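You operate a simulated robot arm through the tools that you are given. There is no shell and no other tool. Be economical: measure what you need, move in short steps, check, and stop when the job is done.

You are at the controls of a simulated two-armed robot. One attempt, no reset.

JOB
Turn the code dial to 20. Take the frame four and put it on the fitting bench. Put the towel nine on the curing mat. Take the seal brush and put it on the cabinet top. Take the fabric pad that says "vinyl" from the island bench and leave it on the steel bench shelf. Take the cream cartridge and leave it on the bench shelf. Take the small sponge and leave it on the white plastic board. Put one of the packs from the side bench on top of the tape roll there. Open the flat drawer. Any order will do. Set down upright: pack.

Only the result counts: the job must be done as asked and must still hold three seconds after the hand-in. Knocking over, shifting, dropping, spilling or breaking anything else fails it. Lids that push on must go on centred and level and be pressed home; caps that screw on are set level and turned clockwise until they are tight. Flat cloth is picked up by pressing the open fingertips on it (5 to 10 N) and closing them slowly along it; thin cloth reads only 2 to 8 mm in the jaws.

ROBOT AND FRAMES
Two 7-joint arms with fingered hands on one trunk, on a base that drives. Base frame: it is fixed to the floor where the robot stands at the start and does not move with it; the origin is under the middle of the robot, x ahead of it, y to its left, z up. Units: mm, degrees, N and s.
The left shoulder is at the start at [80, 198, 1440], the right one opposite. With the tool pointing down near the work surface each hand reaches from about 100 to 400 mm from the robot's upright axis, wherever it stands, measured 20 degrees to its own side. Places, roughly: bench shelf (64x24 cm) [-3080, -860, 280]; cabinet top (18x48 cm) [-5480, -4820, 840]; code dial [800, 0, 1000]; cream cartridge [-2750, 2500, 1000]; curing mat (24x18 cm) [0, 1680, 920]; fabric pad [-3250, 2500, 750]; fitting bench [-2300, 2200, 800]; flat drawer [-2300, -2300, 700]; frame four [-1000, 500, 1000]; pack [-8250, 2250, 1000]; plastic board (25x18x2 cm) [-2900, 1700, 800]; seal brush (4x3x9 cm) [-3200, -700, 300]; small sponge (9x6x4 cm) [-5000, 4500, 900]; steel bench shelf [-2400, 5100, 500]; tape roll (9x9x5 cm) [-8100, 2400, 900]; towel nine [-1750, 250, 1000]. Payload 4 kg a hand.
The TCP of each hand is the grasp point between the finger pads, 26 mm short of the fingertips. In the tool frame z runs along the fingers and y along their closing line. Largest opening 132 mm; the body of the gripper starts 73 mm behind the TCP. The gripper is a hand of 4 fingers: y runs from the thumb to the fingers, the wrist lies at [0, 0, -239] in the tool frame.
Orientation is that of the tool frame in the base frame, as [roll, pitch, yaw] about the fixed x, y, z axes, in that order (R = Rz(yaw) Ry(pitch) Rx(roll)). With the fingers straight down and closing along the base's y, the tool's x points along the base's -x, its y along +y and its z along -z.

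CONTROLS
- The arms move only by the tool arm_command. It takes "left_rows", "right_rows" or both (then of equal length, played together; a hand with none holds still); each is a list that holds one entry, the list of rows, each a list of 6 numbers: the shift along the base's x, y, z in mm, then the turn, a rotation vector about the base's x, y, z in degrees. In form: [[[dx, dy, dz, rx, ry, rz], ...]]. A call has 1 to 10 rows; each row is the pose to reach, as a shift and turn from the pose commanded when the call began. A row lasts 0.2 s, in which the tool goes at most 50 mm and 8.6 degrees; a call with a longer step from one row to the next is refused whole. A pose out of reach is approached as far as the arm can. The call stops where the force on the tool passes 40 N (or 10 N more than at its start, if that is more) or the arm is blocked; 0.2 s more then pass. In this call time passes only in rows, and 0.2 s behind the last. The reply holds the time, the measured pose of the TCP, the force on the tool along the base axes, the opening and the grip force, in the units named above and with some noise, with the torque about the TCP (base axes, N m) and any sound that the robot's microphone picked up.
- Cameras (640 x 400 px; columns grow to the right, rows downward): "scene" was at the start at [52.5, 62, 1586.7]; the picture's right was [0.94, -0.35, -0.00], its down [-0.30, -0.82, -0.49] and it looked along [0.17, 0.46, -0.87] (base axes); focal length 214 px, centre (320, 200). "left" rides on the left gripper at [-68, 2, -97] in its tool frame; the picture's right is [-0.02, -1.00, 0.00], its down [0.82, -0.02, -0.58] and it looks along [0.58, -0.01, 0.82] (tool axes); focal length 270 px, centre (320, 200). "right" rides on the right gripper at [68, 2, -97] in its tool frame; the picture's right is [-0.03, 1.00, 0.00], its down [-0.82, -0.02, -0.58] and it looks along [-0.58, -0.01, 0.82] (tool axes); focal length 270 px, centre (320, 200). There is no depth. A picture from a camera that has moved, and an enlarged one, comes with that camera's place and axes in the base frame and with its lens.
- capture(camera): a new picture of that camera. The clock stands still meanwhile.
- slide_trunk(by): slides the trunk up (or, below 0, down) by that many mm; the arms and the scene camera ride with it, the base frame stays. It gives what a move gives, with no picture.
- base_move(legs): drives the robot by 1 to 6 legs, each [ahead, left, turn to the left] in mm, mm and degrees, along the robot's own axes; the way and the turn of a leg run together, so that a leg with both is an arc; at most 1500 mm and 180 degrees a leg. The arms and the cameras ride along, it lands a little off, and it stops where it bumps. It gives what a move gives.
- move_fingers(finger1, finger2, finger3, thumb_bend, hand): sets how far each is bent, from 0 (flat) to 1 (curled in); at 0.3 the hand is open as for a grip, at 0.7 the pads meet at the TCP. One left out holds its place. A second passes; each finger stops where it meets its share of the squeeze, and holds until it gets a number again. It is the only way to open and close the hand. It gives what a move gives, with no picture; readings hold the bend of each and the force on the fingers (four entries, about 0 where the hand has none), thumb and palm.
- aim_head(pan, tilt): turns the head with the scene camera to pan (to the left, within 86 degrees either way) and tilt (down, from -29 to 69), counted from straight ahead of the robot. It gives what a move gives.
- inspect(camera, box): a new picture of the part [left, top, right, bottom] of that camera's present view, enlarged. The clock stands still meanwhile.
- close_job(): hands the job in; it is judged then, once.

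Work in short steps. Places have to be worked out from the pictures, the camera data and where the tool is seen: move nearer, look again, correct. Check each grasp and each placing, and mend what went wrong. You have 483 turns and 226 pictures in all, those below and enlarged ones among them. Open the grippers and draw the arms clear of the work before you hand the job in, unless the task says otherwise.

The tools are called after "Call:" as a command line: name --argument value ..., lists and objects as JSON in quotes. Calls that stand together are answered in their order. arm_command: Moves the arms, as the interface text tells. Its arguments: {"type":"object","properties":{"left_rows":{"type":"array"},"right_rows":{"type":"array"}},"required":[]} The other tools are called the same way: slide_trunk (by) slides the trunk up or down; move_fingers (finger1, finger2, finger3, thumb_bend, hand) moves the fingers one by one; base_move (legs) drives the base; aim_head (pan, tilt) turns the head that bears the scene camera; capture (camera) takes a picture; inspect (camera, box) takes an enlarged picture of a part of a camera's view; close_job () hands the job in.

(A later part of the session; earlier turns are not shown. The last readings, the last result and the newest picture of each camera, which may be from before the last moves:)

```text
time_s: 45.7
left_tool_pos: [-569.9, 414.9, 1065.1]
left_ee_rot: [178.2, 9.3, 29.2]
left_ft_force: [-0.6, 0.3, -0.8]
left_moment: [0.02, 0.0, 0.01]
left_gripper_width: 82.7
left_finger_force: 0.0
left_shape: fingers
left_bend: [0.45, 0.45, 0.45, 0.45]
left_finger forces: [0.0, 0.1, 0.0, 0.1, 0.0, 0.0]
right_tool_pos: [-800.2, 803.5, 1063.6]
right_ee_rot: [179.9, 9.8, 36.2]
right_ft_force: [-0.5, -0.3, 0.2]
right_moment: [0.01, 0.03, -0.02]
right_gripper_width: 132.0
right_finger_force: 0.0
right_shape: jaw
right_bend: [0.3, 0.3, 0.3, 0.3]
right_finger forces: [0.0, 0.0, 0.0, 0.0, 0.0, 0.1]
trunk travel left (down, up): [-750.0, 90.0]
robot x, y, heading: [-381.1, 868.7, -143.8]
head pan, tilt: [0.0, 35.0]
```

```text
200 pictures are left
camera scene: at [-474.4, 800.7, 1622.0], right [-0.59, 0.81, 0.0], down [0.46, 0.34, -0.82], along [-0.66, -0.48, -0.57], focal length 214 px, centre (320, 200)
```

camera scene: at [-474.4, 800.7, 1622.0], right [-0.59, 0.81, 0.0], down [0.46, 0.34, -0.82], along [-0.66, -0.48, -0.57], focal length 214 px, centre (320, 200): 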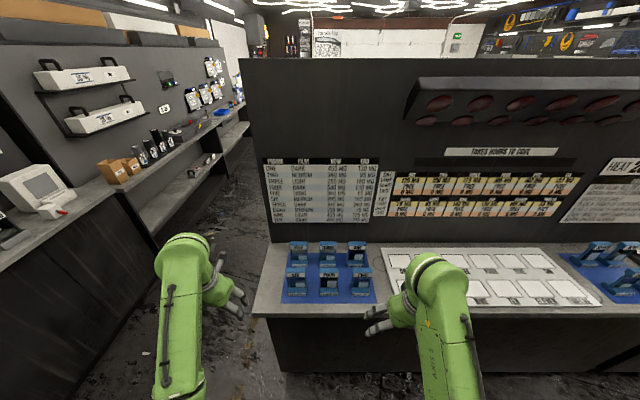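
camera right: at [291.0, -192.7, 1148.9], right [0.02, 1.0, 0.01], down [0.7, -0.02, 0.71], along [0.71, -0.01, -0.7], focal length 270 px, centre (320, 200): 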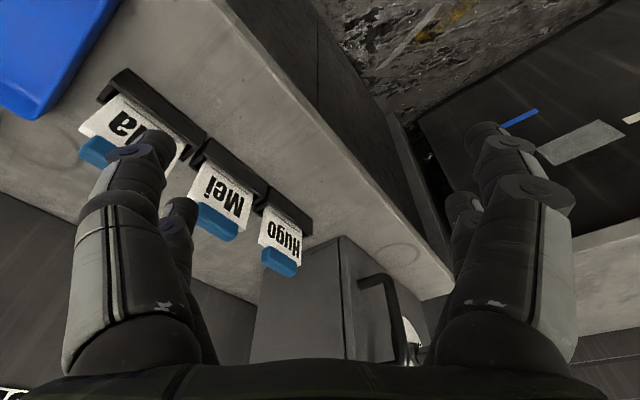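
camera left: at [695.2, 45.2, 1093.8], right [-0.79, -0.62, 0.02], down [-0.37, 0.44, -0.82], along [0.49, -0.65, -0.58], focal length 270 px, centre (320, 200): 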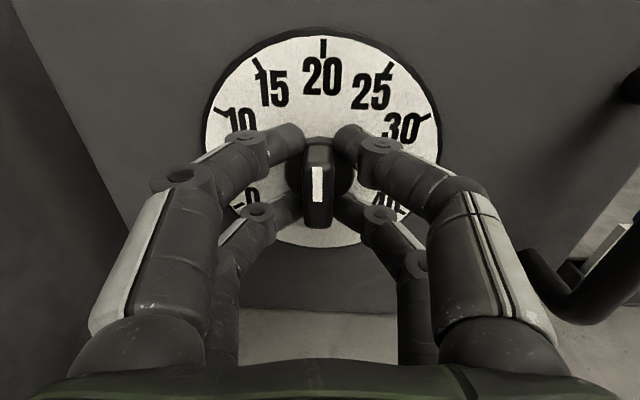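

The six frames stand in front; I enlarge them to read the labels.

Call:
inspect --camera "scene" --box '[265, 230, 395, 310]'

Call:
inspect --camera "scene" --box '[260, 150, 640, 320]'

```text
4.92 times, centred on (330, 270) of scene
camera zoom: at [-474.4, 800.7, 1622.0], right [-0.59, 0.81, 0.0], down [0.46, 0.34, -0.82], along [-0.66, -0.48, -0.57], focal length 1056 px, centre (271, -145)
```

zoom: 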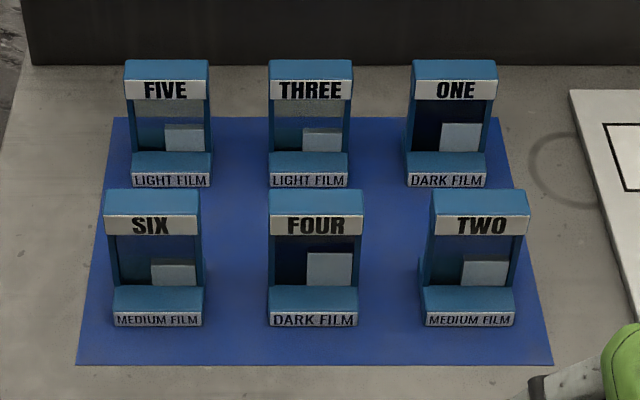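

```text
1.68 times, centred on (450, 235) of scene
camera zoom: at [-474.4, 800.7, 1622.0], right [-0.59, 0.81, 0.0], down [0.46, 0.34, -0.82], along [-0.66, -0.48, -0.57], focal length 361 px, centre (101, 141)
```

zoom: 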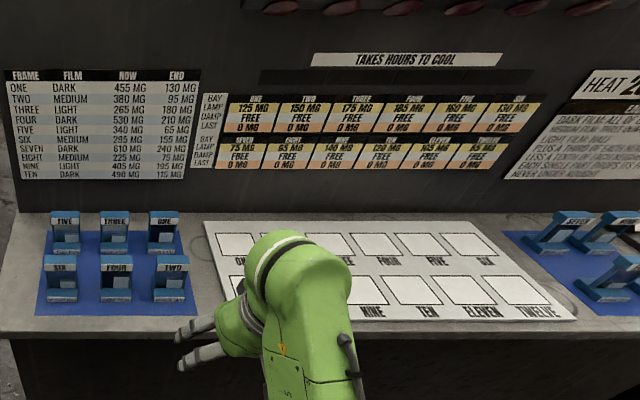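

Frame four is the front middle one, near [-865, 555], top at about z 1005, 68 mm wide with 50 mm gaps beside it. I raise the trunk so the hands clear the frames, then drive closer so that it lies in front of the right hand.

Call:
slide_trunk --by 90

Call:
base_move --legs '[[0, 95, 0], [200, 0, 0]]'

Call:
capture --camera "right"

Call:
aim_head --pan -10 --tilt 60

Call:
capture --camera "scene"

```text
time_s: 47.0
left_tool_pos: [-568.9, 414.1, 1155.2]
left_ee_rot: [178.3, 9.2, 29.0]
left_ft_force: [0.3, 0.1, 0.2]
left_moment: [0.01, -0.04, 0.0]
left_gripper_width: 82.5
left_finger_force: 0.0
left_shape: fingers
left_bend: [0.45, 0.45, 0.45, 0.45]
left_finger forces: [0.0, 0.0, 0.1, 0.1, 0.0, 0.1]
right_tool_pos: [-799.7, 804.1, 1153.2]
right_ee_rot: [179.9, 9.8, 36.2]
right_ft_force: [-0.1, -0.3, -0.7]
right_moment: [0.02, 0.01, -0.02]
right_gripper_width: 132.0
right_finger_force: 0.1
right_shape: jaw
right_bend: [0.3, 0.3, 0.3, 0.3]
right_finger forces: [0.0, 0.0, 0.0, 0.1, 0.1, 0.1]
trunk travel left (down, up): [-840.0, 0.0]
robot x, y, heading: [-378.4, 870.7, -143.5]
head pan, tilt: [0.0, 35.0]
```

```text
time_s: 49.3
left_tool_pos: [-672.6, 221.1, 1158.6]
left_ee_rot: [178.2, 9.6, 29.2]
left_ft_force: [0.0, -0.8, -0.6]
left_moment: [-0.01, -0.01, 0.0]
left_gripper_width: 82.4
left_finger_force: 0.0
left_shape: fingers
left_bend: [0.45, 0.45, 0.45, 0.45]
left_finger forces: [0.1, 0.0, 0.1, 0.0, 0.0, 0.0]
right_tool_pos: [-902.2, 611.1, 1154.9]
right_ee_rot: [179.8, 10.0, 36.1]
right_ft_force: [-0.8, -0.1, 1.2]
right_moment: [-0.05, 0.02, -0.01]
right_gripper_width: 132.1
right_finger_force: 0.1
right_shape: jaw
right_bend: [0.3, 0.3, 0.3, 0.3]
right_finger forces: [0.0, 0.0, 0.0, 0.0, 0.0, 0.0]
trunk travel left (down, up): [-840.0, 0.0]
robot x, y, heading: [-484.2, 673.6, -144.0]
head pan, tilt: [0.0, 35.0]
```

```text
197 pictures are left
camera right: at [-832.9, 659.9, 1238.5], right [0.57, -0.82, 0.01], down [-0.58, -0.4, 0.71], along [-0.58, -0.41, -0.7], focal length 270 px, centre (320, 200)
```

right: 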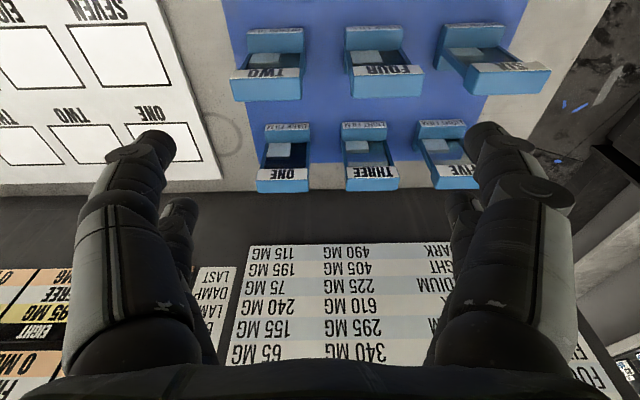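

```text
time_s: 50.2
left_tool_pos: [-675.5, 219.1, 1156.3]
left_ee_rot: [178.2, 9.2, 29.2]
left_ft_force: [0.3, -0.2, -0.4]
left_moment: [-0.01, -0.01, 0.04]
left_gripper_width: 82.5
left_finger_force: 0.0
left_shape: fingers
left_bend: [0.45, 0.45, 0.45, 0.45]
left_finger forces: [0.1, 0.0, 0.1, 0.0, 0.1, 0.0]
right_tool_pos: [-906.0, 609.2, 1153.5]
right_ee_rot: [179.8, 9.8, 36.3]
right_ft_force: [-0.4, -0.1, 0.1]
right_moment: [0.01, 0.0, -0.02]
right_gripper_width: 132.0
right_finger_force: 0.0
right_shape: jaw
right_bend: [0.3, 0.3, 0.3, 0.3]
right_finger forces: [0.0, 0.1, 0.1, 0.0, 0.1, 0.0]
trunk travel left (down, up): [-840.0, 0.0]
robot x, y, heading: [-485.2, 676.4, -143.7]
head pan, tilt: [-10.0, 60.0]
```

```text
196 pictures are left
camera scene: at [-570.7, 628.8, 1677.7], right [-0.44, 0.9, 0.0], down [0.78, 0.38, -0.5], along [-0.45, -0.22, -0.87], focal length 214 px, centre (320, 200)
```

scene: 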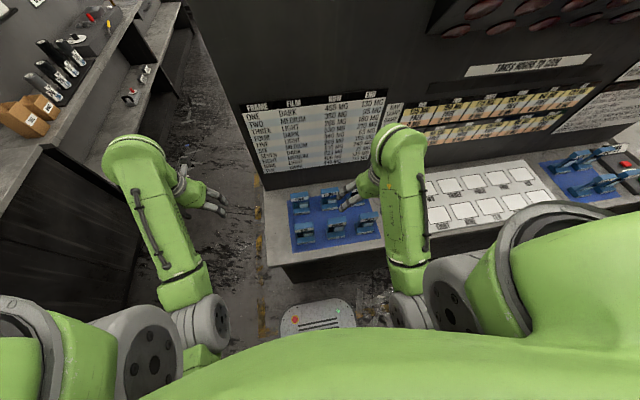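

From the two cameras the top bar of frame four is centred near [-884, 543, 980]. I move the right hand above it, upright, at z 1080, and look again.

Call:
arm_command --right_rows '[[[5, -15, -25, 2, -2.7, 0], [10, -35, -50, 4, -5.4, 0], [22, -66, -75, 5.78, -7.9, 0]]]'

Call:
capture --camera "right"

```text
time_s: 51.0
left_tool_pos: [-675.9, 216.5, 1154.5]
left_ee_rot: [178.3, 9.2, 29.1]
left_ft_force: [-0.5, -0.3, 0.0]
left_moment: [0.01, -0.04, 0.06]
left_gripper_width: 82.5
left_finger_force: 0.0
left_shape: fingers
left_bend: [0.45, 0.45, 0.45, 0.45]
left_finger forces: [0.0, 0.0, 0.0, 0.0, 0.0, 0.1]
right_tool_pos: [-884.8, 540.0, 1078.7]
right_ee_rot: [179.9, -0.1, 36.2]
right_ft_force: [0.0, -1.0, 0.3]
right_moment: [-0.02, -0.02, 0.04]
right_gripper_width: 132.0
right_finger_force: 0.0
right_shape: jaw
right_bend: [0.3, 0.3, 0.3, 0.3]
right_finger forces: [0.1, 0.0, 0.0, 0.1, 0.1, 0.0]
trunk travel left (down, up): [-840.0, 0.0]
robot x, y, heading: [-482.2, 674.1, -144.2]
head pan, tilt: [-10.0, 60.0]
```

```text
195 pictures are left
camera right: at [-829.3, 579.5, 1175.7], right [0.57, -0.82, 0.0], down [-0.67, -0.47, 0.58], along [-0.47, -0.33, -0.82], focal length 270 px, centre (320, 200)
```

right: 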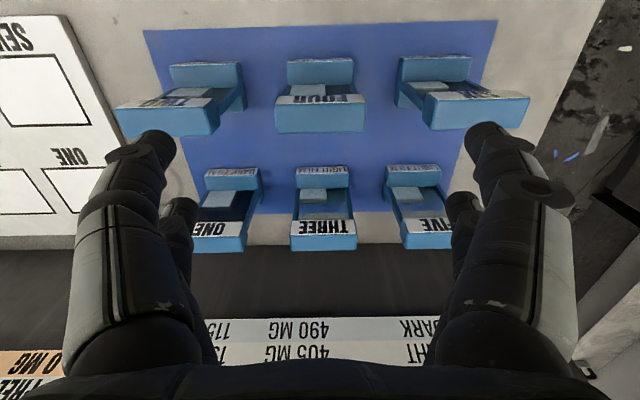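

Re-measured: top bar centre [-882, 543, 977], 60 mm wide; neighbours start about ±80 mm. I narrow the hand to about 100 mm and lower it to TCP z 950.

Call:
move_fingers --hand "right" --finger1 0.4 --finger2 0.4 --finger3 0.4 --thumb_bend 0.4

Call:
arm_command --right_rows '[[[3, 3, -30, 0, 0, 0], [3, 3, -60, 0, 0, 0], [3, 3, -80, 0, 0, 0]]]'

Call:
capture --camera "right"

```text
time_s: 52.0
left_tool_pos: [-675.3, 219.4, 1156.5]
left_ee_rot: [178.2, 9.3, 29.1]
left_ft_force: [-0.2, 0.0, -0.7]
left_moment: [-0.05, -0.01, -0.03]
left_gripper_width: 82.7
left_finger_force: 0.0
left_shape: fingers
left_bend: [0.45, 0.45, 0.45, 0.45]
left_finger forces: [0.0, 0.0, 0.1, 0.0, 0.0, 0.1]
right_tool_pos: [-882.9, 543.1, 1080.0]
right_ee_rot: [179.9, 0.2, 36.2]
right_ft_force: [-0.2, 0.5, 0.2]
right_moment: [0.03, -0.03, 0.02]
right_gripper_width: 100.5
right_finger_force: 0.0
right_shape: fingers
right_bend: [0.4, 0.4, 0.4, 0.4]
right_finger forces: [0.0, 0.0, 0.0, 0.1, 0.1, 0.1]
trunk travel left (down, up): [-840.0, 0.0]
robot x, y, heading: [-484.9, 674.2, -143.8]
head pan, tilt: [-10.0, 60.0]
```

```text
time_s: 52.8
left_tool_pos: [-676.1, 218.2, 1157.3]
left_ee_rot: [178.2, 9.4, 29.1]
left_ft_force: [0.3, -0.1, -0.1]
left_moment: [0.0, -0.01, 0.01]
left_gripper_width: 82.6
left_finger_force: 0.1
left_shape: fingers
left_bend: [0.45, 0.45, 0.45, 0.45]
left_finger forces: [0.0, 0.0, 0.1, 0.0, 0.0, 0.1]
right_tool_pos: [-880.8, 545.5, 998.3]
right_ee_rot: [179.9, 0.1, 36.2]
right_ft_force: [0.3, 0.4, 0.3]
right_moment: [-0.02, 0.01, 0.01]
right_gripper_width: 100.3
right_finger_force: 0.0
right_shape: fingers
right_bend: [0.4, 0.4, 0.4, 0.4]
right_finger forces: [0.0, 0.0, 0.0, 0.0, 0.1, 0.1]
trunk travel left (down, up): [-840.0, 0.0]
robot x, y, heading: [-483.2, 680.5, -143.7]
head pan, tilt: [-10.0, 60.0]
```

```text
194 pictures are left
camera right: at [-824.0, 584.0, 1095.6], right [0.57, -0.82, 0.0], down [-0.67, -0.46, 0.58], along [-0.47, -0.33, -0.82], focal length 270 px, centre (320, 200)
```

right: 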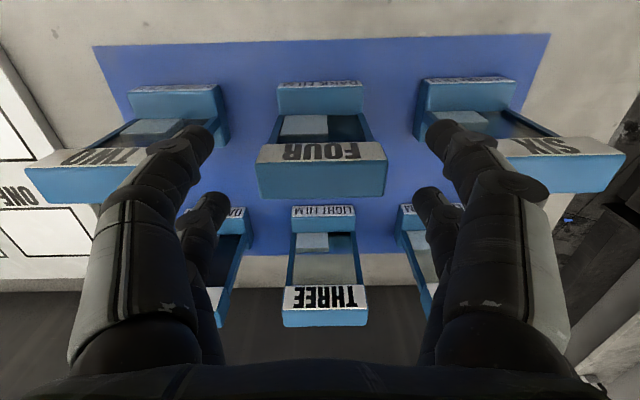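

Aligned. I lower another 45 mm and close.

Call:
arm_command --right_rows '[[[0, -1, -25, 0, 0, 0], [0, -2, -46, 0, 0, 0]]]'

Call:
move_fingers --hand "right" --finger1 0.6 --finger2 0.6 --finger3 0.6 --thumb_bend 0.6

Call:
capture --camera "right"

```text
time_s: 53.4
left_tool_pos: [-676.6, 217.8, 1155.5]
left_ee_rot: [178.2, 9.2, 29.1]
left_ft_force: [0.1, -0.5, 0.6]
left_moment: [0.02, -0.03, -0.01]
left_gripper_width: 82.7
left_finger_force: 0.1
left_shape: fingers
left_bend: [0.45, 0.45, 0.45, 0.45]
left_finger forces: [0.0, 0.0, 0.0, 0.0, 0.1, 0.0]
right_tool_pos: [-882.3, 541.5, 952.6]
right_ee_rot: [180.0, 0.0, 36.2]
right_ft_force: [0.5, -0.4, -0.4]
right_moment: [-0.01, -0.02, 0.01]
right_gripper_width: 100.4
right_finger_force: 0.1
right_shape: fingers
right_bend: [0.4, 0.4, 0.4, 0.4]
right_finger forces: [0.1, 0.0, 0.0, 0.0, 0.0, 0.0]
trunk travel left (down, up): [-840.0, 0.0]
robot x, y, heading: [-487.3, 678.5, -143.9]
head pan, tilt: [-10.0, 60.0]
```

```text
time_s: 54.4
left_tool_pos: [-673.9, 219.5, 1156.3]
left_ee_rot: [178.3, 9.2, 29.1]
left_ft_force: [0.1, 0.3, -0.6]
left_moment: [0.04, -0.01, -0.03]
left_gripper_width: 82.3
left_finger_force: 0.1
left_shape: fingers
left_bend: [0.45, 0.45, 0.45, 0.45]
left_finger forces: [0.0, 0.0, 0.1, 0.0, 0.0, 0.1]
right_tool_pos: [-881.8, 542.7, 952.5]
right_ee_rot: [179.9, 0.1, 36.4]
right_ft_force: [-0.9, -0.5, 0.7]
right_moment: [-0.01, 0.0, 0.0]
right_gripper_width: 33.3
right_finger_force: 3.6
right_shape: fingers
right_bend: [0.6, 0.57, 0.57, 0.6]
right_finger forces: [0.0, 3.4, 3.9, 0.0, 0.0, 0.0]
trunk travel left (down, up): [-840.0, 0.0]
robot x, y, heading: [-487.1, 677.0, -144.0]
head pan, tilt: [-10.0, 60.0]
```

```text
193 pictures are left
camera right: at [-825.8, 581.2, 1049.9], right [0.57, -0.82, 0.0], down [-0.67, -0.46, 0.58], along [-0.47, -0.33, -0.82], focal length 270 px, centre (320, 200)
```

right: 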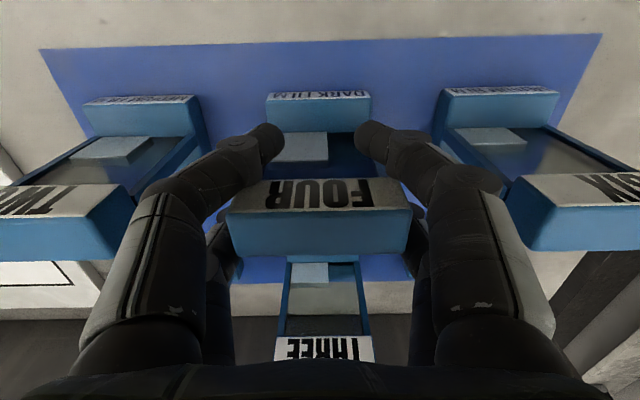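

Only two fingers touch: the bar is just ~22 mm deep, so the finger pairs straddle it. I open, rise and turn the hand 90° to grip it front-to-back.

Call:
move_fingers --hand "right" --finger1 0.4 --finger2 0.4 --finger3 0.4 --thumb_bend 0.4

Call:
arm_command --right_rows '[[[0, 0, 30, 0, 0, 0], [0, 0, 70, 0, 0, 0], [0, 0, 110, 0, 0, 0]]]'

Call:
arm_command --right_rows '[[[0, 0, 0, 0, 0, 8.5], [0, 0, 0, 0, 0, 17], [0, 0, 0, 0, 0, 25.5], [0, 0, 0, 0, 0, 34], [0, 0, 0, 0, 0, 42.5], [0, 0, 0, 0, 0, 51], [0, 0, 0, 0, 0, 59.5], [0, 0, 0, 0, 0, 68], [0, 0, 0, 0, 0, 76.5], [0, 0, 0, 0, 0, 85]]]'

Call:
capture --camera "right"

```text
time_s: 55.4
left_tool_pos: [-675.6, 219.0, 1155.8]
left_ee_rot: [178.3, 9.2, 29.1]
left_ft_force: [0.3, -0.2, -1.2]
left_moment: [0.0, 0.0, -0.01]
left_gripper_width: 82.7
left_finger_force: 0.1
left_shape: fingers
left_bend: [0.45, 0.45, 0.45, 0.45]
left_finger forces: [0.0, 0.0, 0.0, 0.0, 0.0, 0.1]
right_tool_pos: [-882.5, 541.8, 953.5]
right_ee_rot: [179.8, 0.0, 36.1]
right_ft_force: [0.1, 0.3, -1.0]
right_moment: [0.0, 0.01, -0.03]
right_gripper_width: 99.6
right_finger_force: 0.1
right_shape: fingers
right_bend: [0.4, 0.4, 0.4, 0.4]
right_finger forces: [0.1, 0.1, 0.1, 0.0, 0.0, 0.0]
trunk travel left (down, up): [-840.0, 0.0]
robot x, y, heading: [-482.9, 678.0, -143.8]
head pan, tilt: [-10.0, 60.0]
```

```text
time_s: 56.2
left_tool_pos: [-674.7, 219.2, 1155.6]
left_ee_rot: [178.2, 9.4, 29.1]
left_ft_force: [0.6, -0.2, 0.6]
left_moment: [0.0, 0.0, -0.01]
left_gripper_width: 82.7
left_finger_force: 0.0
left_shape: fingers
left_bend: [0.45, 0.45, 0.45, 0.45]
left_finger forces: [0.0, 0.0, 0.0, 0.0, 0.0, 0.1]
right_tool_pos: [-879.1, 547.2, 1062.9]
right_ee_rot: [179.9, -0.1, 36.3]
right_ft_force: [-0.5, 0.4, 0.9]
right_moment: [0.0, 0.04, -0.01]
right_gripper_width: 99.4
right_finger_force: 0.1
right_shape: fingers
right_bend: [0.4, 0.4, 0.4, 0.4]
right_finger forces: [0.0, 0.0, 0.0, 0.0, 0.0, 0.0]
trunk travel left (down, up): [-840.0, 0.0]
robot x, y, heading: [-483.6, 675.8, -144.1]
head pan, tilt: [-10.0, 60.0]
```

```text
time_s: 58.4
left_tool_pos: [-676.5, 219.0, 1156.0]
left_ee_rot: [178.3, 9.2, 29.0]
left_ft_force: [-0.1, 0.4, 0.2]
left_moment: [0.01, -0.01, 0.0]
left_gripper_width: 82.7
left_finger_force: 0.1
left_shape: fingers
left_bend: [0.45, 0.45, 0.45, 0.45]
left_finger forces: [0.1, 0.0, 0.1, 0.0, 0.1, 0.1]
right_tool_pos: [-879.8, 544.9, 1062.3]
right_ee_rot: [180.0, 0.1, 121.4]
right_ft_force: [0.4, -0.3, 0.4]
right_moment: [-0.01, 0.0, -0.01]
right_gripper_width: 99.3
right_finger_force: 0.0
right_shape: fingers
right_bend: [0.4, 0.4, 0.4, 0.4]
right_finger forces: [0.0, 0.1, 0.0, 0.1, 0.0, 0.0]
trunk travel left (down, up): [-840.0, 0.0]
robot x, y, heading: [-484.1, 670.8, -143.7]
head pan, tilt: [-10.0, 60.0]
```

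```text
192 pictures are left
camera right: at [-914.5, 602.9, 1159.0], right [0.87, 0.5, 0.0], down [0.41, -0.71, 0.58], along [0.29, -0.5, -0.82], focal length 270 px, centre (320, 200)
```

right: 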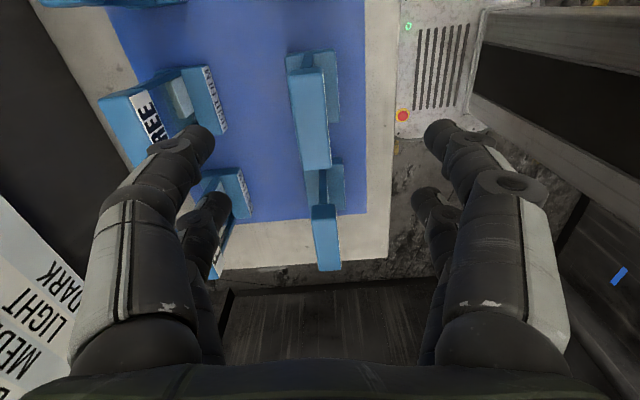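

Now the bar runs across the hand; its centre is near [-890, 548]. I centre on it, finish the turn and lower to TCP z 957.

Call:
arm_command --right_rows '[[[-5, 1, 0, 0, 0, 2.3], [-10, 3, -25, 0, 0, 4.6], [-10, 3, -60, 0, 0, 4.6]]]'

Call:
capture --camera "right"

```text
time_s: 59.2
left_tool_pos: [-676.3, 218.0, 1156.0]
left_ee_rot: [178.3, 9.3, 29.1]
left_ft_force: [0.4, -0.6, -0.3]
left_moment: [0.01, 0.01, -0.02]
left_gripper_width: 82.5
left_finger_force: 0.0
left_shape: fingers
left_bend: [0.45, 0.45, 0.45, 0.45]
left_finger forces: [0.0, 0.0, 0.0, 0.0, 0.0, 0.0]
right_tool_pos: [-891.1, 547.8, 1004.4]
right_ee_rot: [180.0, 0.1, 125.8]
right_ft_force: [0.2, -0.3, -0.1]
right_moment: [-0.03, 0.01, 0.01]
right_gripper_width: 99.7
right_finger_force: 0.0
right_shape: fingers
right_bend: [0.4, 0.4, 0.4, 0.4]
right_finger forces: [0.0, 0.1, 0.0, 0.0, 0.1, 0.0]
trunk travel left (down, up): [-840.0, 0.0]
robot x, y, heading: [-481.0, 675.8, -143.9]
head pan, tilt: [-10.0, 60.0]
```

```text
191 pictures are left
camera right: at [-930.1, 603.5, 1100.4], right [0.83, 0.56, 0.0], down [0.46, -0.67, 0.58], along [0.33, -0.48, -0.82], focal length 270 px, centre (320, 200)
```

right: 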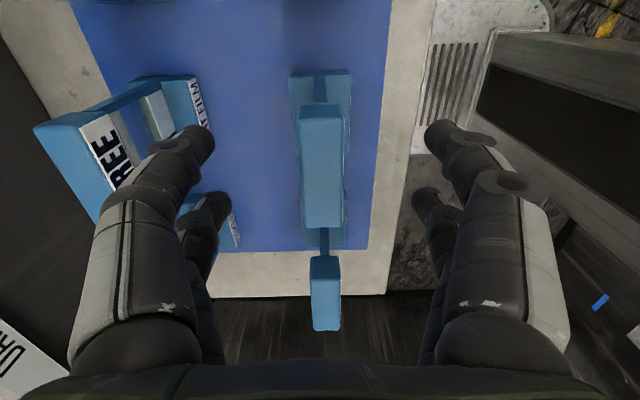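

Well centred. I lower to TCP z 957 and close gently.

Call:
arm_command --right_rows '[[[0, -1, -25, 0, 0, 0], [0, -1, -47, 0, 0, 0]]]'

Call:
move_fingers --hand "right" --finger1 0.7 --finger2 0.7 --finger3 0.7 --thumb_bend 0.7

Call:
capture --camera "right"

```text
time_s: 59.8
left_tool_pos: [-674.6, 217.8, 1156.5]
left_ee_rot: [178.1, 9.3, 29.1]
left_ft_force: [-0.3, -0.5, -0.2]
left_moment: [0.0, -0.02, 0.01]
left_gripper_width: 82.2
left_finger_force: 0.1
left_shape: fingers
left_bend: [0.45, 0.45, 0.45, 0.45]
left_finger forces: [0.1, 0.0, 0.0, 0.1, 0.1, 0.1]
right_tool_pos: [-893.2, 546.4, 955.3]
right_ee_rot: [179.9, 0.1, 125.9]
right_ft_force: [0.1, 0.7, 0.2]
right_moment: [0.01, 0.01, 0.0]
right_gripper_width: 99.5
right_finger_force: 0.1
right_shape: fingers
right_bend: [0.4, 0.4, 0.4, 0.4]
right_finger forces: [0.1, 0.0, 0.0, 0.1, 0.1, 0.0]
trunk travel left (down, up): [-840.0, 0.0]
robot x, y, heading: [-486.2, 678.3, -143.8]
head pan, tilt: [-10.0, 60.0]
```

```text
time_s: 60.8
left_tool_pos: [-675.4, 218.2, 1156.2]
left_ee_rot: [178.2, 9.3, 29.0]
left_ft_force: [0.0, 0.0, -0.2]
left_moment: [0.01, -0.01, 0.02]
left_gripper_width: 82.5
left_finger_force: 0.0
left_shape: fingers
left_bend: [0.45, 0.45, 0.45, 0.45]
left_finger forces: [0.0, 0.0, 0.0, 0.0, 0.0, 0.0]
right_tool_pos: [-891.1, 546.9, 954.8]
right_ee_rot: [179.9, 0.0, 125.7]
right_ft_force: [0.4, -0.2, 0.7]
right_moment: [0.02, -0.05, -0.01]
right_gripper_width: 8.6
right_finger_force: 3.9
right_shape: fingers
right_bend: [0.67, 0.68, 0.69, 0.69]
right_finger forces: [2.3, 1.9, 1.0, 0.0, 2.7, 0.1]
trunk travel left (down, up): [-840.0, 0.0]
robot x, y, heading: [-483.5, 677.5, -143.7]
head pan, tilt: [-10.0, 60.0]
```

```text
190 pictures are left
camera right: at [-930.3, 602.3, 1051.8], right [0.83, 0.56, 0.0], down [0.46, -0.67, 0.58], along [0.33, -0.48, -0.82], focal length 270 px, centre (320, 200)
```

right: 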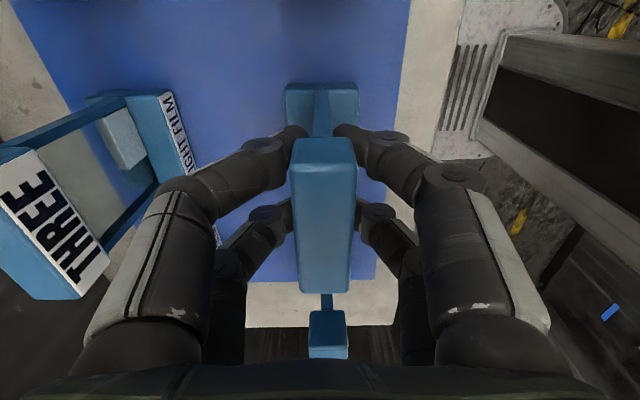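

The grip is at 8.6 mm, i.e. below the bar on the thin part. I open a bit, rise 13 mm and grip the bar itself.

Call:
move_fingers --hand "right" --finger1 0.52 --finger2 0.52 --finger3 0.52 --thumb_bend 0.52

Call:
arm_command --right_rows '[[[1, 0, 7, 0, 0, 0], [1, 0, 14, 0, 0, 0]]]'

Call:
move_fingers --hand "right" --finger1 0.7 --finger2 0.7 --finger3 0.7 --thumb_bend 0.7

```text
time_s: 61.8
left_tool_pos: [-675.7, 218.6, 1156.4]
left_ee_rot: [178.2, 9.3, 29.1]
left_ft_force: [0.2, 0.0, -0.4]
left_moment: [-0.01, 0.01, -0.02]
left_gripper_width: 82.7
left_finger_force: 0.1
left_shape: fingers
left_bend: [0.45, 0.45, 0.45, 0.45]
left_finger forces: [0.1, 0.0, 0.0, 0.1, 0.1, 0.1]
right_tool_pos: [-891.8, 545.7, 954.4]
right_ee_rot: [180.0, 0.1, 125.9]
right_ft_force: [-0.1, 0.0, 0.2]
right_moment: [0.0, -0.01, 0.04]
right_gripper_width: 58.7
right_finger_force: 0.0
right_shape: fingers
right_bend: [0.52, 0.52, 0.52, 0.52]
right_finger forces: [0.0, 0.1, 0.0, 0.1, 0.0, 0.1]
trunk travel left (down, up): [-840.0, 0.0]
robot x, y, heading: [-481.6, 676.8, -143.7]
head pan, tilt: [-10.0, 60.0]
```

```text
time_s: 62.4
left_tool_pos: [-675.8, 218.5, 1155.3]
left_ee_rot: [178.2, 9.3, 29.1]
left_ft_force: [-0.5, -0.6, -0.5]
left_moment: [0.0, 0.03, 0.01]
left_gripper_width: 82.6
left_finger_force: 0.1
left_shape: fingers
left_bend: [0.45, 0.45, 0.45, 0.45]
left_finger forces: [0.0, 0.1, 0.0, 0.0, 0.0, 0.0]
right_tool_pos: [-890.6, 546.5, 968.4]
right_ee_rot: [-180.0, 0.1, 125.9]
right_ft_force: [-0.1, -0.5, 0.6]
right_moment: [0.0, -0.03, -0.03]
right_gripper_width: 58.6
right_finger_force: 0.1
right_shape: fingers
right_bend: [0.52, 0.52, 0.52, 0.52]
right_finger forces: [0.0, 0.0, 0.1, 0.0, 0.0, 0.0]
trunk travel left (down, up): [-840.0, 0.0]
robot x, y, heading: [-482.9, 672.8, -144.0]
head pan, tilt: [-10.0, 60.0]
```

```text
time_s: 63.4
left_tool_pos: [-676.2, 218.6, 1155.9]
left_ee_rot: [178.1, 9.2, 29.1]
left_ft_force: [0.4, -0.4, 0.4]
left_moment: [-0.02, -0.02, -0.01]
left_gripper_width: 82.5
left_finger_force: 0.1
left_shape: fingers
left_bend: [0.45, 0.45, 0.45, 0.45]
left_finger forces: [0.0, 0.0, 0.0, 0.0, 0.1, 0.1]
right_tool_pos: [-891.3, 546.6, 968.0]
right_ee_rot: [179.8, 0.0, 125.8]
right_ft_force: [0.1, -0.4, -0.6]
right_moment: [0.01, 0.0, -0.01]
right_gripper_width: 20.3
right_finger_force: 10.1
right_shape: fingers
right_bend: [0.63, 0.64, 0.64, 0.67]
right_finger forces: [5.8, 5.0, 4.2, 0.0, 6.2, 0.0]
trunk travel left (down, up): [-840.0, 0.0]
robot x, y, heading: [-481.6, 676.8, -143.8]
head pan, tilt: [-10.0, 60.0]
```

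Now it holds the bar at 20 mm with 10 N. I lift it clear and check.

Call:
arm_command --right_rows '[[[0, 0, 20, 0, 0, 0], [0, 0, 50, 0, 0, 0], [0, 0, 90, 0, 0, 0], [0, 0, 130, 0, 0, 0], [0, 0, 165, 0, 0, 0]]]'

Call:
capture --camera "right"

```text
time_s: 64.6
left_tool_pos: [-675.9, 218.7, 1155.8]
left_ee_rot: [178.1, 9.3, 29.1]
left_ft_force: [0.6, 0.6, -0.3]
left_moment: [0.05, 0.02, -0.03]
left_gripper_width: 82.4
left_finger_force: 0.0
left_shape: fingers
left_bend: [0.45, 0.45, 0.45, 0.45]
left_finger forces: [0.0, 0.1, 0.1, 0.2, 0.0, 0.0]
right_tool_pos: [-894.8, 544.1, 1107.7]
right_ee_rot: [179.8, 0.1, 125.8]
right_ft_force: [-0.2, 0.2, -3.5]
right_moment: [0.03, 0.0, -0.01]
right_gripper_width: 20.3
right_finger_force: 10.6
right_shape: fingers
right_bend: [0.63, 0.64, 0.64, 0.67]
right_finger forces: [5.8, 4.8, 4.3, 0.0, 6.4, 0.0]
right hand out of reach, approached as far as the arm can: row 5
trunk travel left (down, up): [-840.0, 0.0]
robot x, y, heading: [-487.1, 672.8, -143.9]
head pan, tilt: [-10.0, 60.0]
```

```text
189 pictures are left
camera right: at [-933.9, 599.4, 1204.8], right [0.83, 0.56, 0.0], down [0.46, -0.67, 0.58], along [0.33, -0.48, -0.82], focal length 270 px, centre (320, 200)
```

right: 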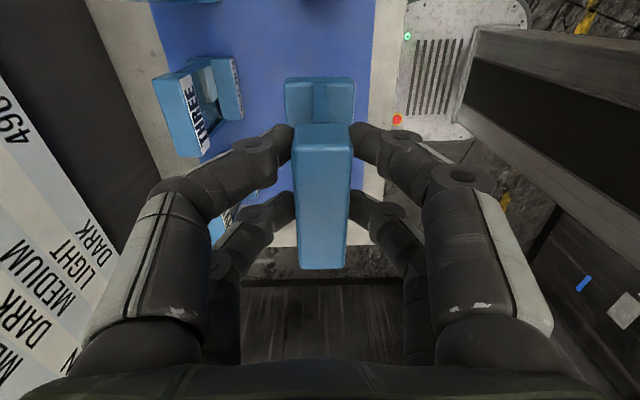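

The frame is held. I back off from the island and look along the aisle (to my right).

Call:
base_move --legs '[[-180, 0, 0]]'

Call:
aim_head --pan -75 --tilt 20

Call:
capture --camera "scene"

```text
time_s: 66.1
left_tool_pos: [-536.0, 324.2, 1153.7]
left_ee_rot: [178.3, 9.0, 28.6]
left_ft_force: [0.3, 0.1, -1.1]
left_moment: [0.03, -0.02, -0.01]
left_gripper_width: 82.5
left_finger_force: 0.1
left_shape: fingers
left_bend: [0.45, 0.45, 0.45, 0.45]
left_finger forces: [0.0, 0.0, 0.0, 0.0, 0.0, 0.0]
right_tool_pos: [-752.5, 652.0, 1106.6]
right_ee_rot: [179.6, 0.1, 125.3]
right_ft_force: [-1.1, -0.2, -4.1]
right_moment: [0.06, -0.02, 0.0]
right_gripper_width: 20.2
right_finger_force: 10.4
right_shape: fingers
right_bend: [0.63, 0.64, 0.64, 0.67]
right_finger forces: [5.6, 4.8, 4.4, 0.1, 6.3, 0.0]
trunk travel left (down, up): [-840.0, 0.0]
robot x, y, heading: [-336.1, 781.4, -144.3]
head pan, tilt: [-10.0, 60.0]
```

```text
time_s: 67.5
left_tool_pos: [-532.7, 326.7, 1154.9]
left_ee_rot: [178.2, 9.3, 28.6]
left_ft_force: [-0.4, 0.3, 0.2]
left_moment: [-0.01, 0.0, -0.03]
left_gripper_width: 82.6
left_finger_force: 0.1
left_shape: fingers
left_bend: [0.45, 0.45, 0.45, 0.45]
left_finger forces: [0.0, 0.0, 0.0, 0.1, 0.1, 0.1]
right_tool_pos: [-749.8, 652.5, 1108.3]
right_ee_rot: [179.9, 0.1, 125.3]
right_ft_force: [0.2, -0.1, -3.9]
right_moment: [0.0, -0.02, 0.0]
right_gripper_width: 20.4
right_finger_force: 10.6
right_shape: fingers
right_bend: [0.63, 0.64, 0.64, 0.67]
right_finger forces: [5.7, 4.6, 4.2, 0.1, 6.2, 0.0]
trunk travel left (down, up): [-840.0, 0.0]
robot x, y, heading: [-336.2, 782.3, -144.6]
head pan, tilt: [-75.0, 20.0]
```

```text
188 pictures are left
camera scene: at [-436.0, 822.8, 1735.8], right [0.63, 0.77, 0.0], down [0.27, -0.22, -0.94], along [-0.73, 0.59, -0.34], focal length 214 px, centre (320, 200)
```

scene: 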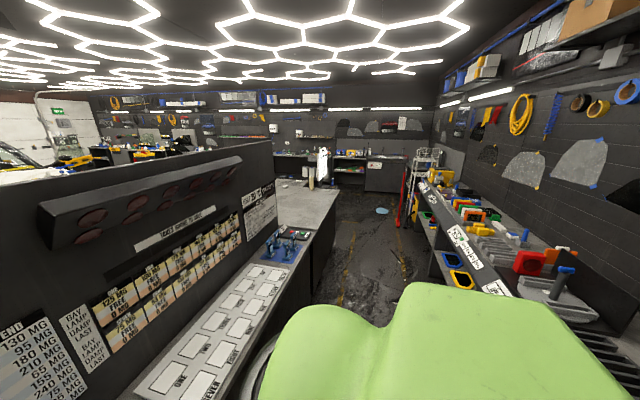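

I zoom on the far part of the island, where the fitting bench should be.

Call:
inspect --camera "scene" --box '[220, 110, 470, 290]'

```text
2.22 times, centred on (345, 200) of scene
camera zoom: at [-436.0, 822.8, 1735.8], right [0.63, 0.77, 0.0], down [0.27, -0.22, -0.94], along [-0.73, 0.59, -0.34], focal length 477 px, centre (264, 200)
```

zoom: 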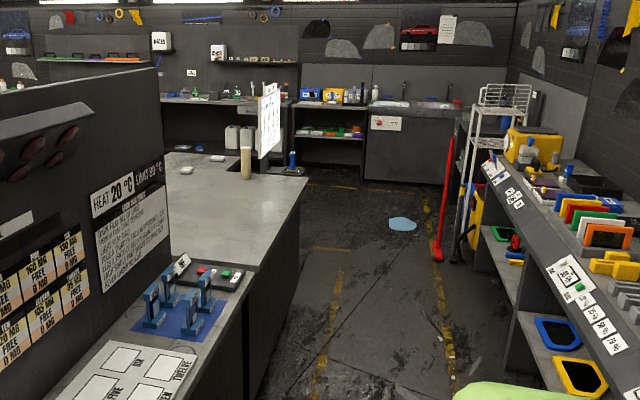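

The grey bench beyond the divider (p 2500–3740, front edge q≈-330) is the fitting bench. I strafe right about 1950 mm along the aisle.

Call:
base_move --legs '[[0, -1000, 0], [0, -950, 0]]'

Call:
aim_head --pan -15 --tilt 40

Call:
capture --camera "scene"

```text
time_s: 77.0
left_tool_pos: [-1660.6, 1868.6, 1155.4]
left_ee_rot: [178.3, 9.2, 29.0]
left_ft_force: [-0.2, 0.0, 0.0]
left_moment: [0.02, -0.01, 0.02]
left_gripper_width: 82.7
left_finger_force: 0.0
left_shape: fingers
left_bend: [0.45, 0.45, 0.45, 0.45]
left_finger forces: [0.1, 0.0, 0.1, 0.0, 0.0, 0.0]
right_tool_pos: [-1880.6, 2193.4, 1109.2]
right_ee_rot: [-180.0, 0.0, 125.7]
right_ft_force: [0.3, -0.4, -4.1]
right_moment: [0.05, 0.0, -0.01]
right_gripper_width: 20.2
right_finger_force: 10.6
right_shape: fingers
right_bend: [0.63, 0.64, 0.64, 0.67]
right_finger forces: [5.7, 4.7, 4.3, 0.0, 6.2, 0.0]
trunk travel left (down, up): [-840.0, 0.0]
robot x, y, heading: [-1465.8, 2323.5, -143.8]
head pan, tilt: [-75.0, 20.0]
```

```text
time_s: 78.3
left_tool_pos: [-1661.6, 1869.6, 1156.1]
left_ee_rot: [178.2, 9.3, 29.0]
left_ft_force: [-0.5, -0.2, 0.5]
left_moment: [0.0, 0.03, 0.02]
left_gripper_width: 82.7
left_finger_force: 0.0
left_shape: fingers
left_bend: [0.45, 0.45, 0.45, 0.45]
left_finger forces: [0.1, 0.0, 0.0, 0.0, 0.0, 0.1]
right_tool_pos: [-1878.7, 2195.0, 1107.1]
right_ee_rot: [-180.0, 0.1, 125.7]
right_ft_force: [-0.2, -0.8, -3.5]
right_moment: [-0.01, 0.0, 0.0]
right_gripper_width: 20.4
right_finger_force: 10.5
right_shape: fingers
right_bend: [0.63, 0.64, 0.64, 0.67]
right_finger forces: [5.6, 4.9, 4.3, 0.1, 6.2, 0.0]
trunk travel left (down, up): [-840.0, 0.0]
robot x, y, heading: [-1469.5, 2328.1, -144.2]
head pan, tilt: [-15.0, 40.0]
```

```text
186 pictures are left
camera scene: at [-1573.6, 2277.5, 1704.4], right [-0.36, 0.93, 0.0], down [0.6, 0.23, -0.77], along [-0.72, -0.27, -0.64], focal length 214 px, centre (320, 200)
```

scene: 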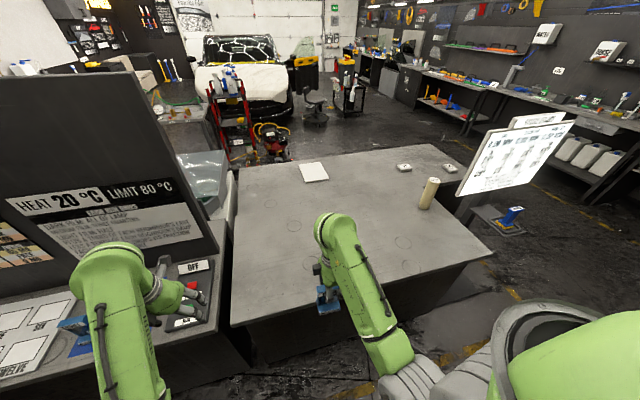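

The fitting bench is clear near its front edge; the white board and the cream cartridge are farther on it. I drive 160 mm ahead, then lower the frame over the front area.

Call:
base_move --legs '[[160, 0, 0]]'

Call:
arm_command --right_rows '[[[-20, -15, -30, 0, 0, 0], [-45, -32, -60, 0, 0, 0], [-65, -47, -85, 0, 0, 0]]]'

Call:
capture --camera "right"

Call:
capture --camera "scene"

```text
time_s: 79.8
left_tool_pos: [-1792.0, 1775.7, 1157.1]
left_ee_rot: [178.3, 9.5, 28.9]
left_ft_force: [0.2, -0.8, 0.5]
left_moment: [-0.04, 0.04, 0.02]
left_gripper_width: 82.7
left_finger_force: 0.1
left_shape: fingers
left_bend: [0.45, 0.45, 0.45, 0.45]
left_finger forces: [0.0, 0.0, 0.0, 0.1, 0.0, 0.1]
right_tool_pos: [-2009.0, 2101.7, 1109.0]
right_ee_rot: [-179.8, 0.1, 125.5]
right_ft_force: [1.3, 0.3, -3.4]
right_moment: [0.01, 0.04, -0.01]
right_gripper_width: 20.2
right_finger_force: 10.6
right_shape: fingers
right_bend: [0.63, 0.64, 0.64, 0.67]
right_finger forces: [5.7, 5.0, 4.2, 0.0, 6.3, 0.1]
trunk travel left (down, up): [-840.0, 0.0]
robot x, y, heading: [-1598.2, 2226.6, -144.0]
head pan, tilt: [-15.0, 40.0]
```

```text
time_s: 80.6
left_tool_pos: [-1796.2, 1773.3, 1155.9]
left_ee_rot: [178.3, 9.3, 28.9]
left_ft_force: [0.0, -0.3, -0.4]
left_moment: [0.02, 0.0, 0.01]
left_gripper_width: 82.5
left_finger_force: 0.1
left_shape: fingers
left_bend: [0.45, 0.45, 0.45, 0.45]
left_finger forces: [0.1, 0.0, 0.0, 0.0, 0.0, 0.0]
right_tool_pos: [-2080.7, 2049.9, 1021.5]
right_ee_rot: [179.8, 0.1, 125.5]
right_ft_force: [0.2, 0.2, -3.6]
right_moment: [0.05, 0.01, 0.0]
right_gripper_width: 20.8
right_finger_force: 10.3
right_shape: fingers
right_bend: [0.63, 0.64, 0.64, 0.67]
right_finger forces: [5.7, 4.8, 4.1, 0.0, 6.4, 0.0]
trunk travel left (down, up): [-840.0, 0.0]
robot x, y, heading: [-1601.8, 2235.2, -144.1]
head pan, tilt: [-15.0, 40.0]
```

```text
185 pictures are left
camera right: at [-2119.8, 2106.2, 1118.2], right [0.83, 0.56, 0.0], down [0.46, -0.68, 0.58], along [0.33, -0.48, -0.82], focal length 270 px, centre (320, 200)
```

right: 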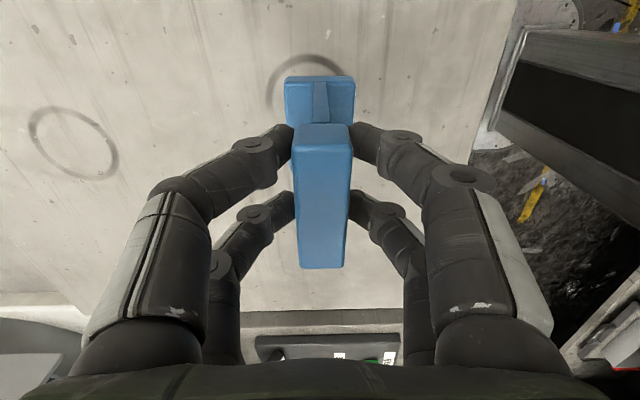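

```text
184 pictures are left
camera scene: at [-1707.5, 2180.7, 1704.3], right [-0.36, 0.93, 0.0], down [0.6, 0.23, -0.77], along [-0.71, -0.27, -0.64], focal length 214 px, centre (320, 200)
```

scene: 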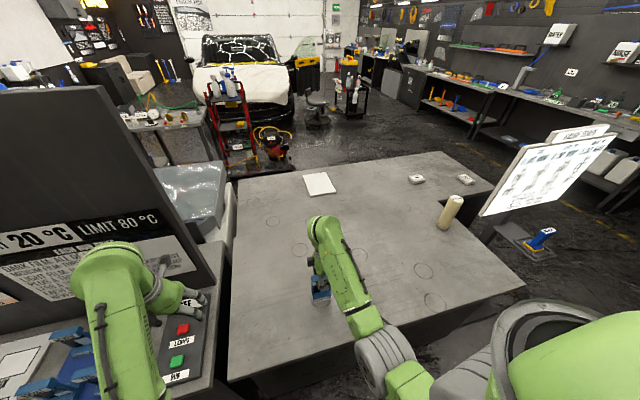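

The frame is well over the bench. I lower it slowly until it touches.

Call:
arm_command --right_rows '[[[0, 0, -20, 0, 0, 0], [0, 0, -35, 0, 0, 0], [0, 0, -44, 0, 0, 0], [0, 0, -52, 0, 0, 0], [0, 0, -60, 0, 0, 0], [0, 0, -68, 0, 0, 0], [0, 0, -76, 0, 0, 0], [0, 0, -84, 0, 0, 0], [0, 0, -92, 0, 0, 0], [0, 0, -100, 0, 0, 0]]]'

```text
time_s: 82.8
left_tool_pos: [-1794.7, 1773.4, 1156.3]
left_ee_rot: [178.2, 9.5, 28.8]
left_ft_force: [0.9, -0.3, 1.1]
left_moment: [0.03, 0.0, 0.02]
left_gripper_width: 82.6
left_finger_force: 0.0
left_shape: fingers
left_bend: [0.45, 0.45, 0.45, 0.45]
left_finger forces: [0.0, 0.0, 0.0, 0.0, 0.1, 0.0]
right_tool_pos: [-2075.3, 2052.1, 923.4]
right_ee_rot: [180.0, 0.2, 125.6]
right_ft_force: [-0.3, 0.6, 5.2]
right_moment: [0.02, -0.01, -0.04]
right_gripper_width: 6.2
right_finger_force: 3.6
right_shape: fingers
right_bend: [0.68, 0.69, 0.69, 0.7]
right_finger forces: [2.5, 1.4, 2.3, 0.0, 1.5, 0.1]
trunk travel left (down, up): [-840.0, 0.0]
robot x, y, heading: [-1600.2, 2228.2, -144.1]
head pan, tilt: [-15.0, 40.0]
```

The frame touched down and the fingers slid below its bar. I open the hand and rise, then look.

Call:
move_fingers --hand "right" --finger1 0.45 --finger2 0.45 --finger3 0.45 --thumb_bend 0.45

Call:
arm_command --right_rows '[[[0, 0, 20, 0, 0, 0], [0, 0, 50, 0, 0, 0], [0, 0, 90, 0, 0, 0], [0, 0, 130, 0, 0, 0]]]'

Call:
capture --camera "right"

```text
time_s: 83.8
left_tool_pos: [-1793.6, 1772.7, 1155.7]
left_ee_rot: [178.1, 9.2, 28.9]
left_ft_force: [0.3, -0.5, 0.0]
left_moment: [0.03, 0.01, -0.03]
left_gripper_width: 82.8
left_finger_force: 0.0
left_shape: fingers
left_bend: [0.45, 0.45, 0.45, 0.45]
left_finger forces: [0.1, 0.0, 0.0, 0.0, 0.1, 0.1]
right_tool_pos: [-2078.4, 2053.6, 922.3]
right_ee_rot: [180.0, 0.1, 125.5]
right_ft_force: [0.0, 0.2, -0.2]
right_moment: [0.01, -0.02, 0.05]
right_gripper_width: 82.3
right_finger_force: 0.0
right_shape: fingers
right_bend: [0.45, 0.45, 0.45, 0.45]
right_finger forces: [0.1, 0.1, 0.1, 0.1, 0.1, 0.0]
trunk travel left (down, up): [-840.0, 0.0]
robot x, y, heading: [-1603.4, 2230.3, -143.9]
head pan, tilt: [-15.0, 40.0]
```

```text
time_s: 84.8
left_tool_pos: [-1794.1, 1774.6, 1156.6]
left_ee_rot: [178.2, 9.4, 28.9]
left_ft_force: [0.5, 0.5, -0.2]
left_moment: [0.04, 0.0, -0.01]
left_gripper_width: 82.6
left_finger_force: 0.0
left_shape: fingers
left_bend: [0.45, 0.45, 0.45, 0.45]
left_finger forces: [0.0, 0.0, 0.0, 0.1, 0.0, 0.0]
right_tool_pos: [-2075.6, 2053.3, 1054.5]
right_ee_rot: [-179.9, 0.1, 125.6]
right_ft_force: [0.2, 0.1, 0.0]
right_moment: [-0.02, 0.0, -0.02]
right_gripper_width: 82.2
right_finger_force: 0.0
right_shape: fingers
right_bend: [0.45, 0.45, 0.45, 0.45]
right_finger forces: [0.1, 0.1, 0.0, 0.0, 0.0, 0.0]
trunk travel left (down, up): [-840.0, 0.0]
robot x, y, heading: [-1601.6, 2229.6, -143.8]
head pan, tilt: [-15.0, 40.0]
```

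```text
183 pictures are left
camera right: at [-2114.9, 2108.6, 1151.2], right [0.83, 0.56, 0.0], down [0.46, -0.68, 0.58], along [0.32, -0.48, -0.82], focal length 270 px, centre (320, 200)
```

right: 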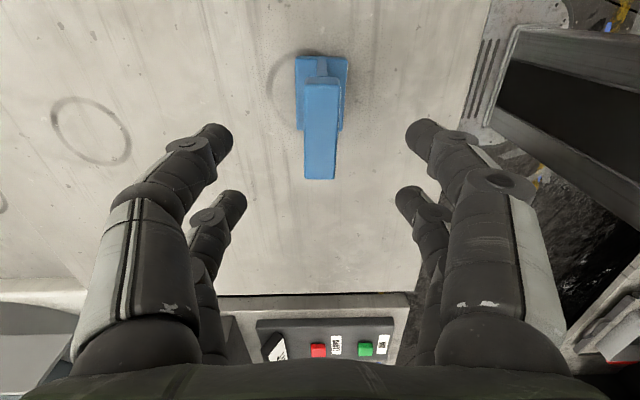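

Frame four stands upright on the fitting bench. Now I zoom on the small white items at the back of the bench, which should be the fabric pads, and on the cartridge and board.

Call:
inspect --camera "scene" --box '[380, 140, 560, 270]'

Call:
aim_head --pan -86 --tilt 25

Call:
capture --camera "scene"

```text
3.08 times, centred on (470, 205) of scene
camera zoom: at [-1704.7, 2182.5, 1704.6], right [-0.36, 0.93, 0.0], down [0.6, 0.23, -0.77], along [-0.72, -0.27, -0.64], focal length 660 px, centre (-142, 185)
```

zoom: 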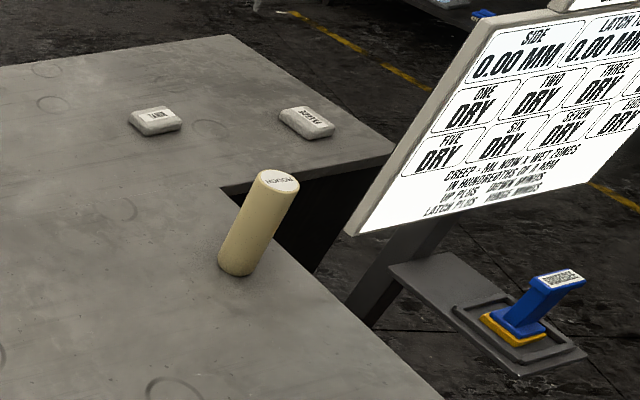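

```text
time_s: 86.2
left_tool_pos: [-1794.1, 1773.6, 1156.4]
left_ee_rot: [178.2, 9.3, 28.9]
left_ft_force: [0.2, -0.3, -0.1]
left_moment: [0.01, -0.02, -0.01]
left_gripper_width: 82.4
left_finger_force: 0.1
left_shape: fingers
left_bend: [0.45, 0.45, 0.45, 0.45]
left_finger forces: [0.0, 0.1, 0.0, 0.0, 0.0, 0.1]
right_tool_pos: [-2077.2, 2052.1, 1053.5]
right_ee_rot: [180.0, 0.1, 125.6]
right_ft_force: [-0.9, 0.0, 0.6]
right_moment: [0.03, 0.03, -0.01]
right_gripper_width: 82.2
right_finger_force: 0.1
right_shape: fingers
right_bend: [0.45, 0.45, 0.45, 0.45]
right_finger forces: [0.0, 0.0, 0.0, 0.1, 0.0, 0.1]
trunk travel left (down, up): [-840.0, 0.0]
robot x, y, heading: [-1603.3, 2232.9, -144.1]
head pan, tilt: [-85.9, 25.0]
```

```text
181 pictures are left
camera scene: at [-1685.3, 2283.1, 1727.9], right [0.77, 0.64, 0.0], down [0.27, -0.32, -0.91], along [-0.58, 0.69, -0.42], focal length 214 px, centre (320, 200)
```

scene: 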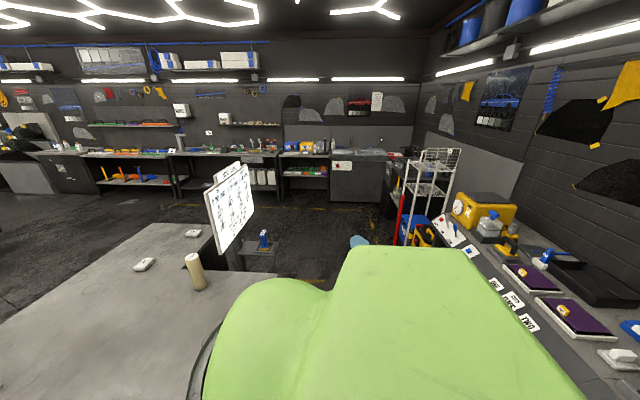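

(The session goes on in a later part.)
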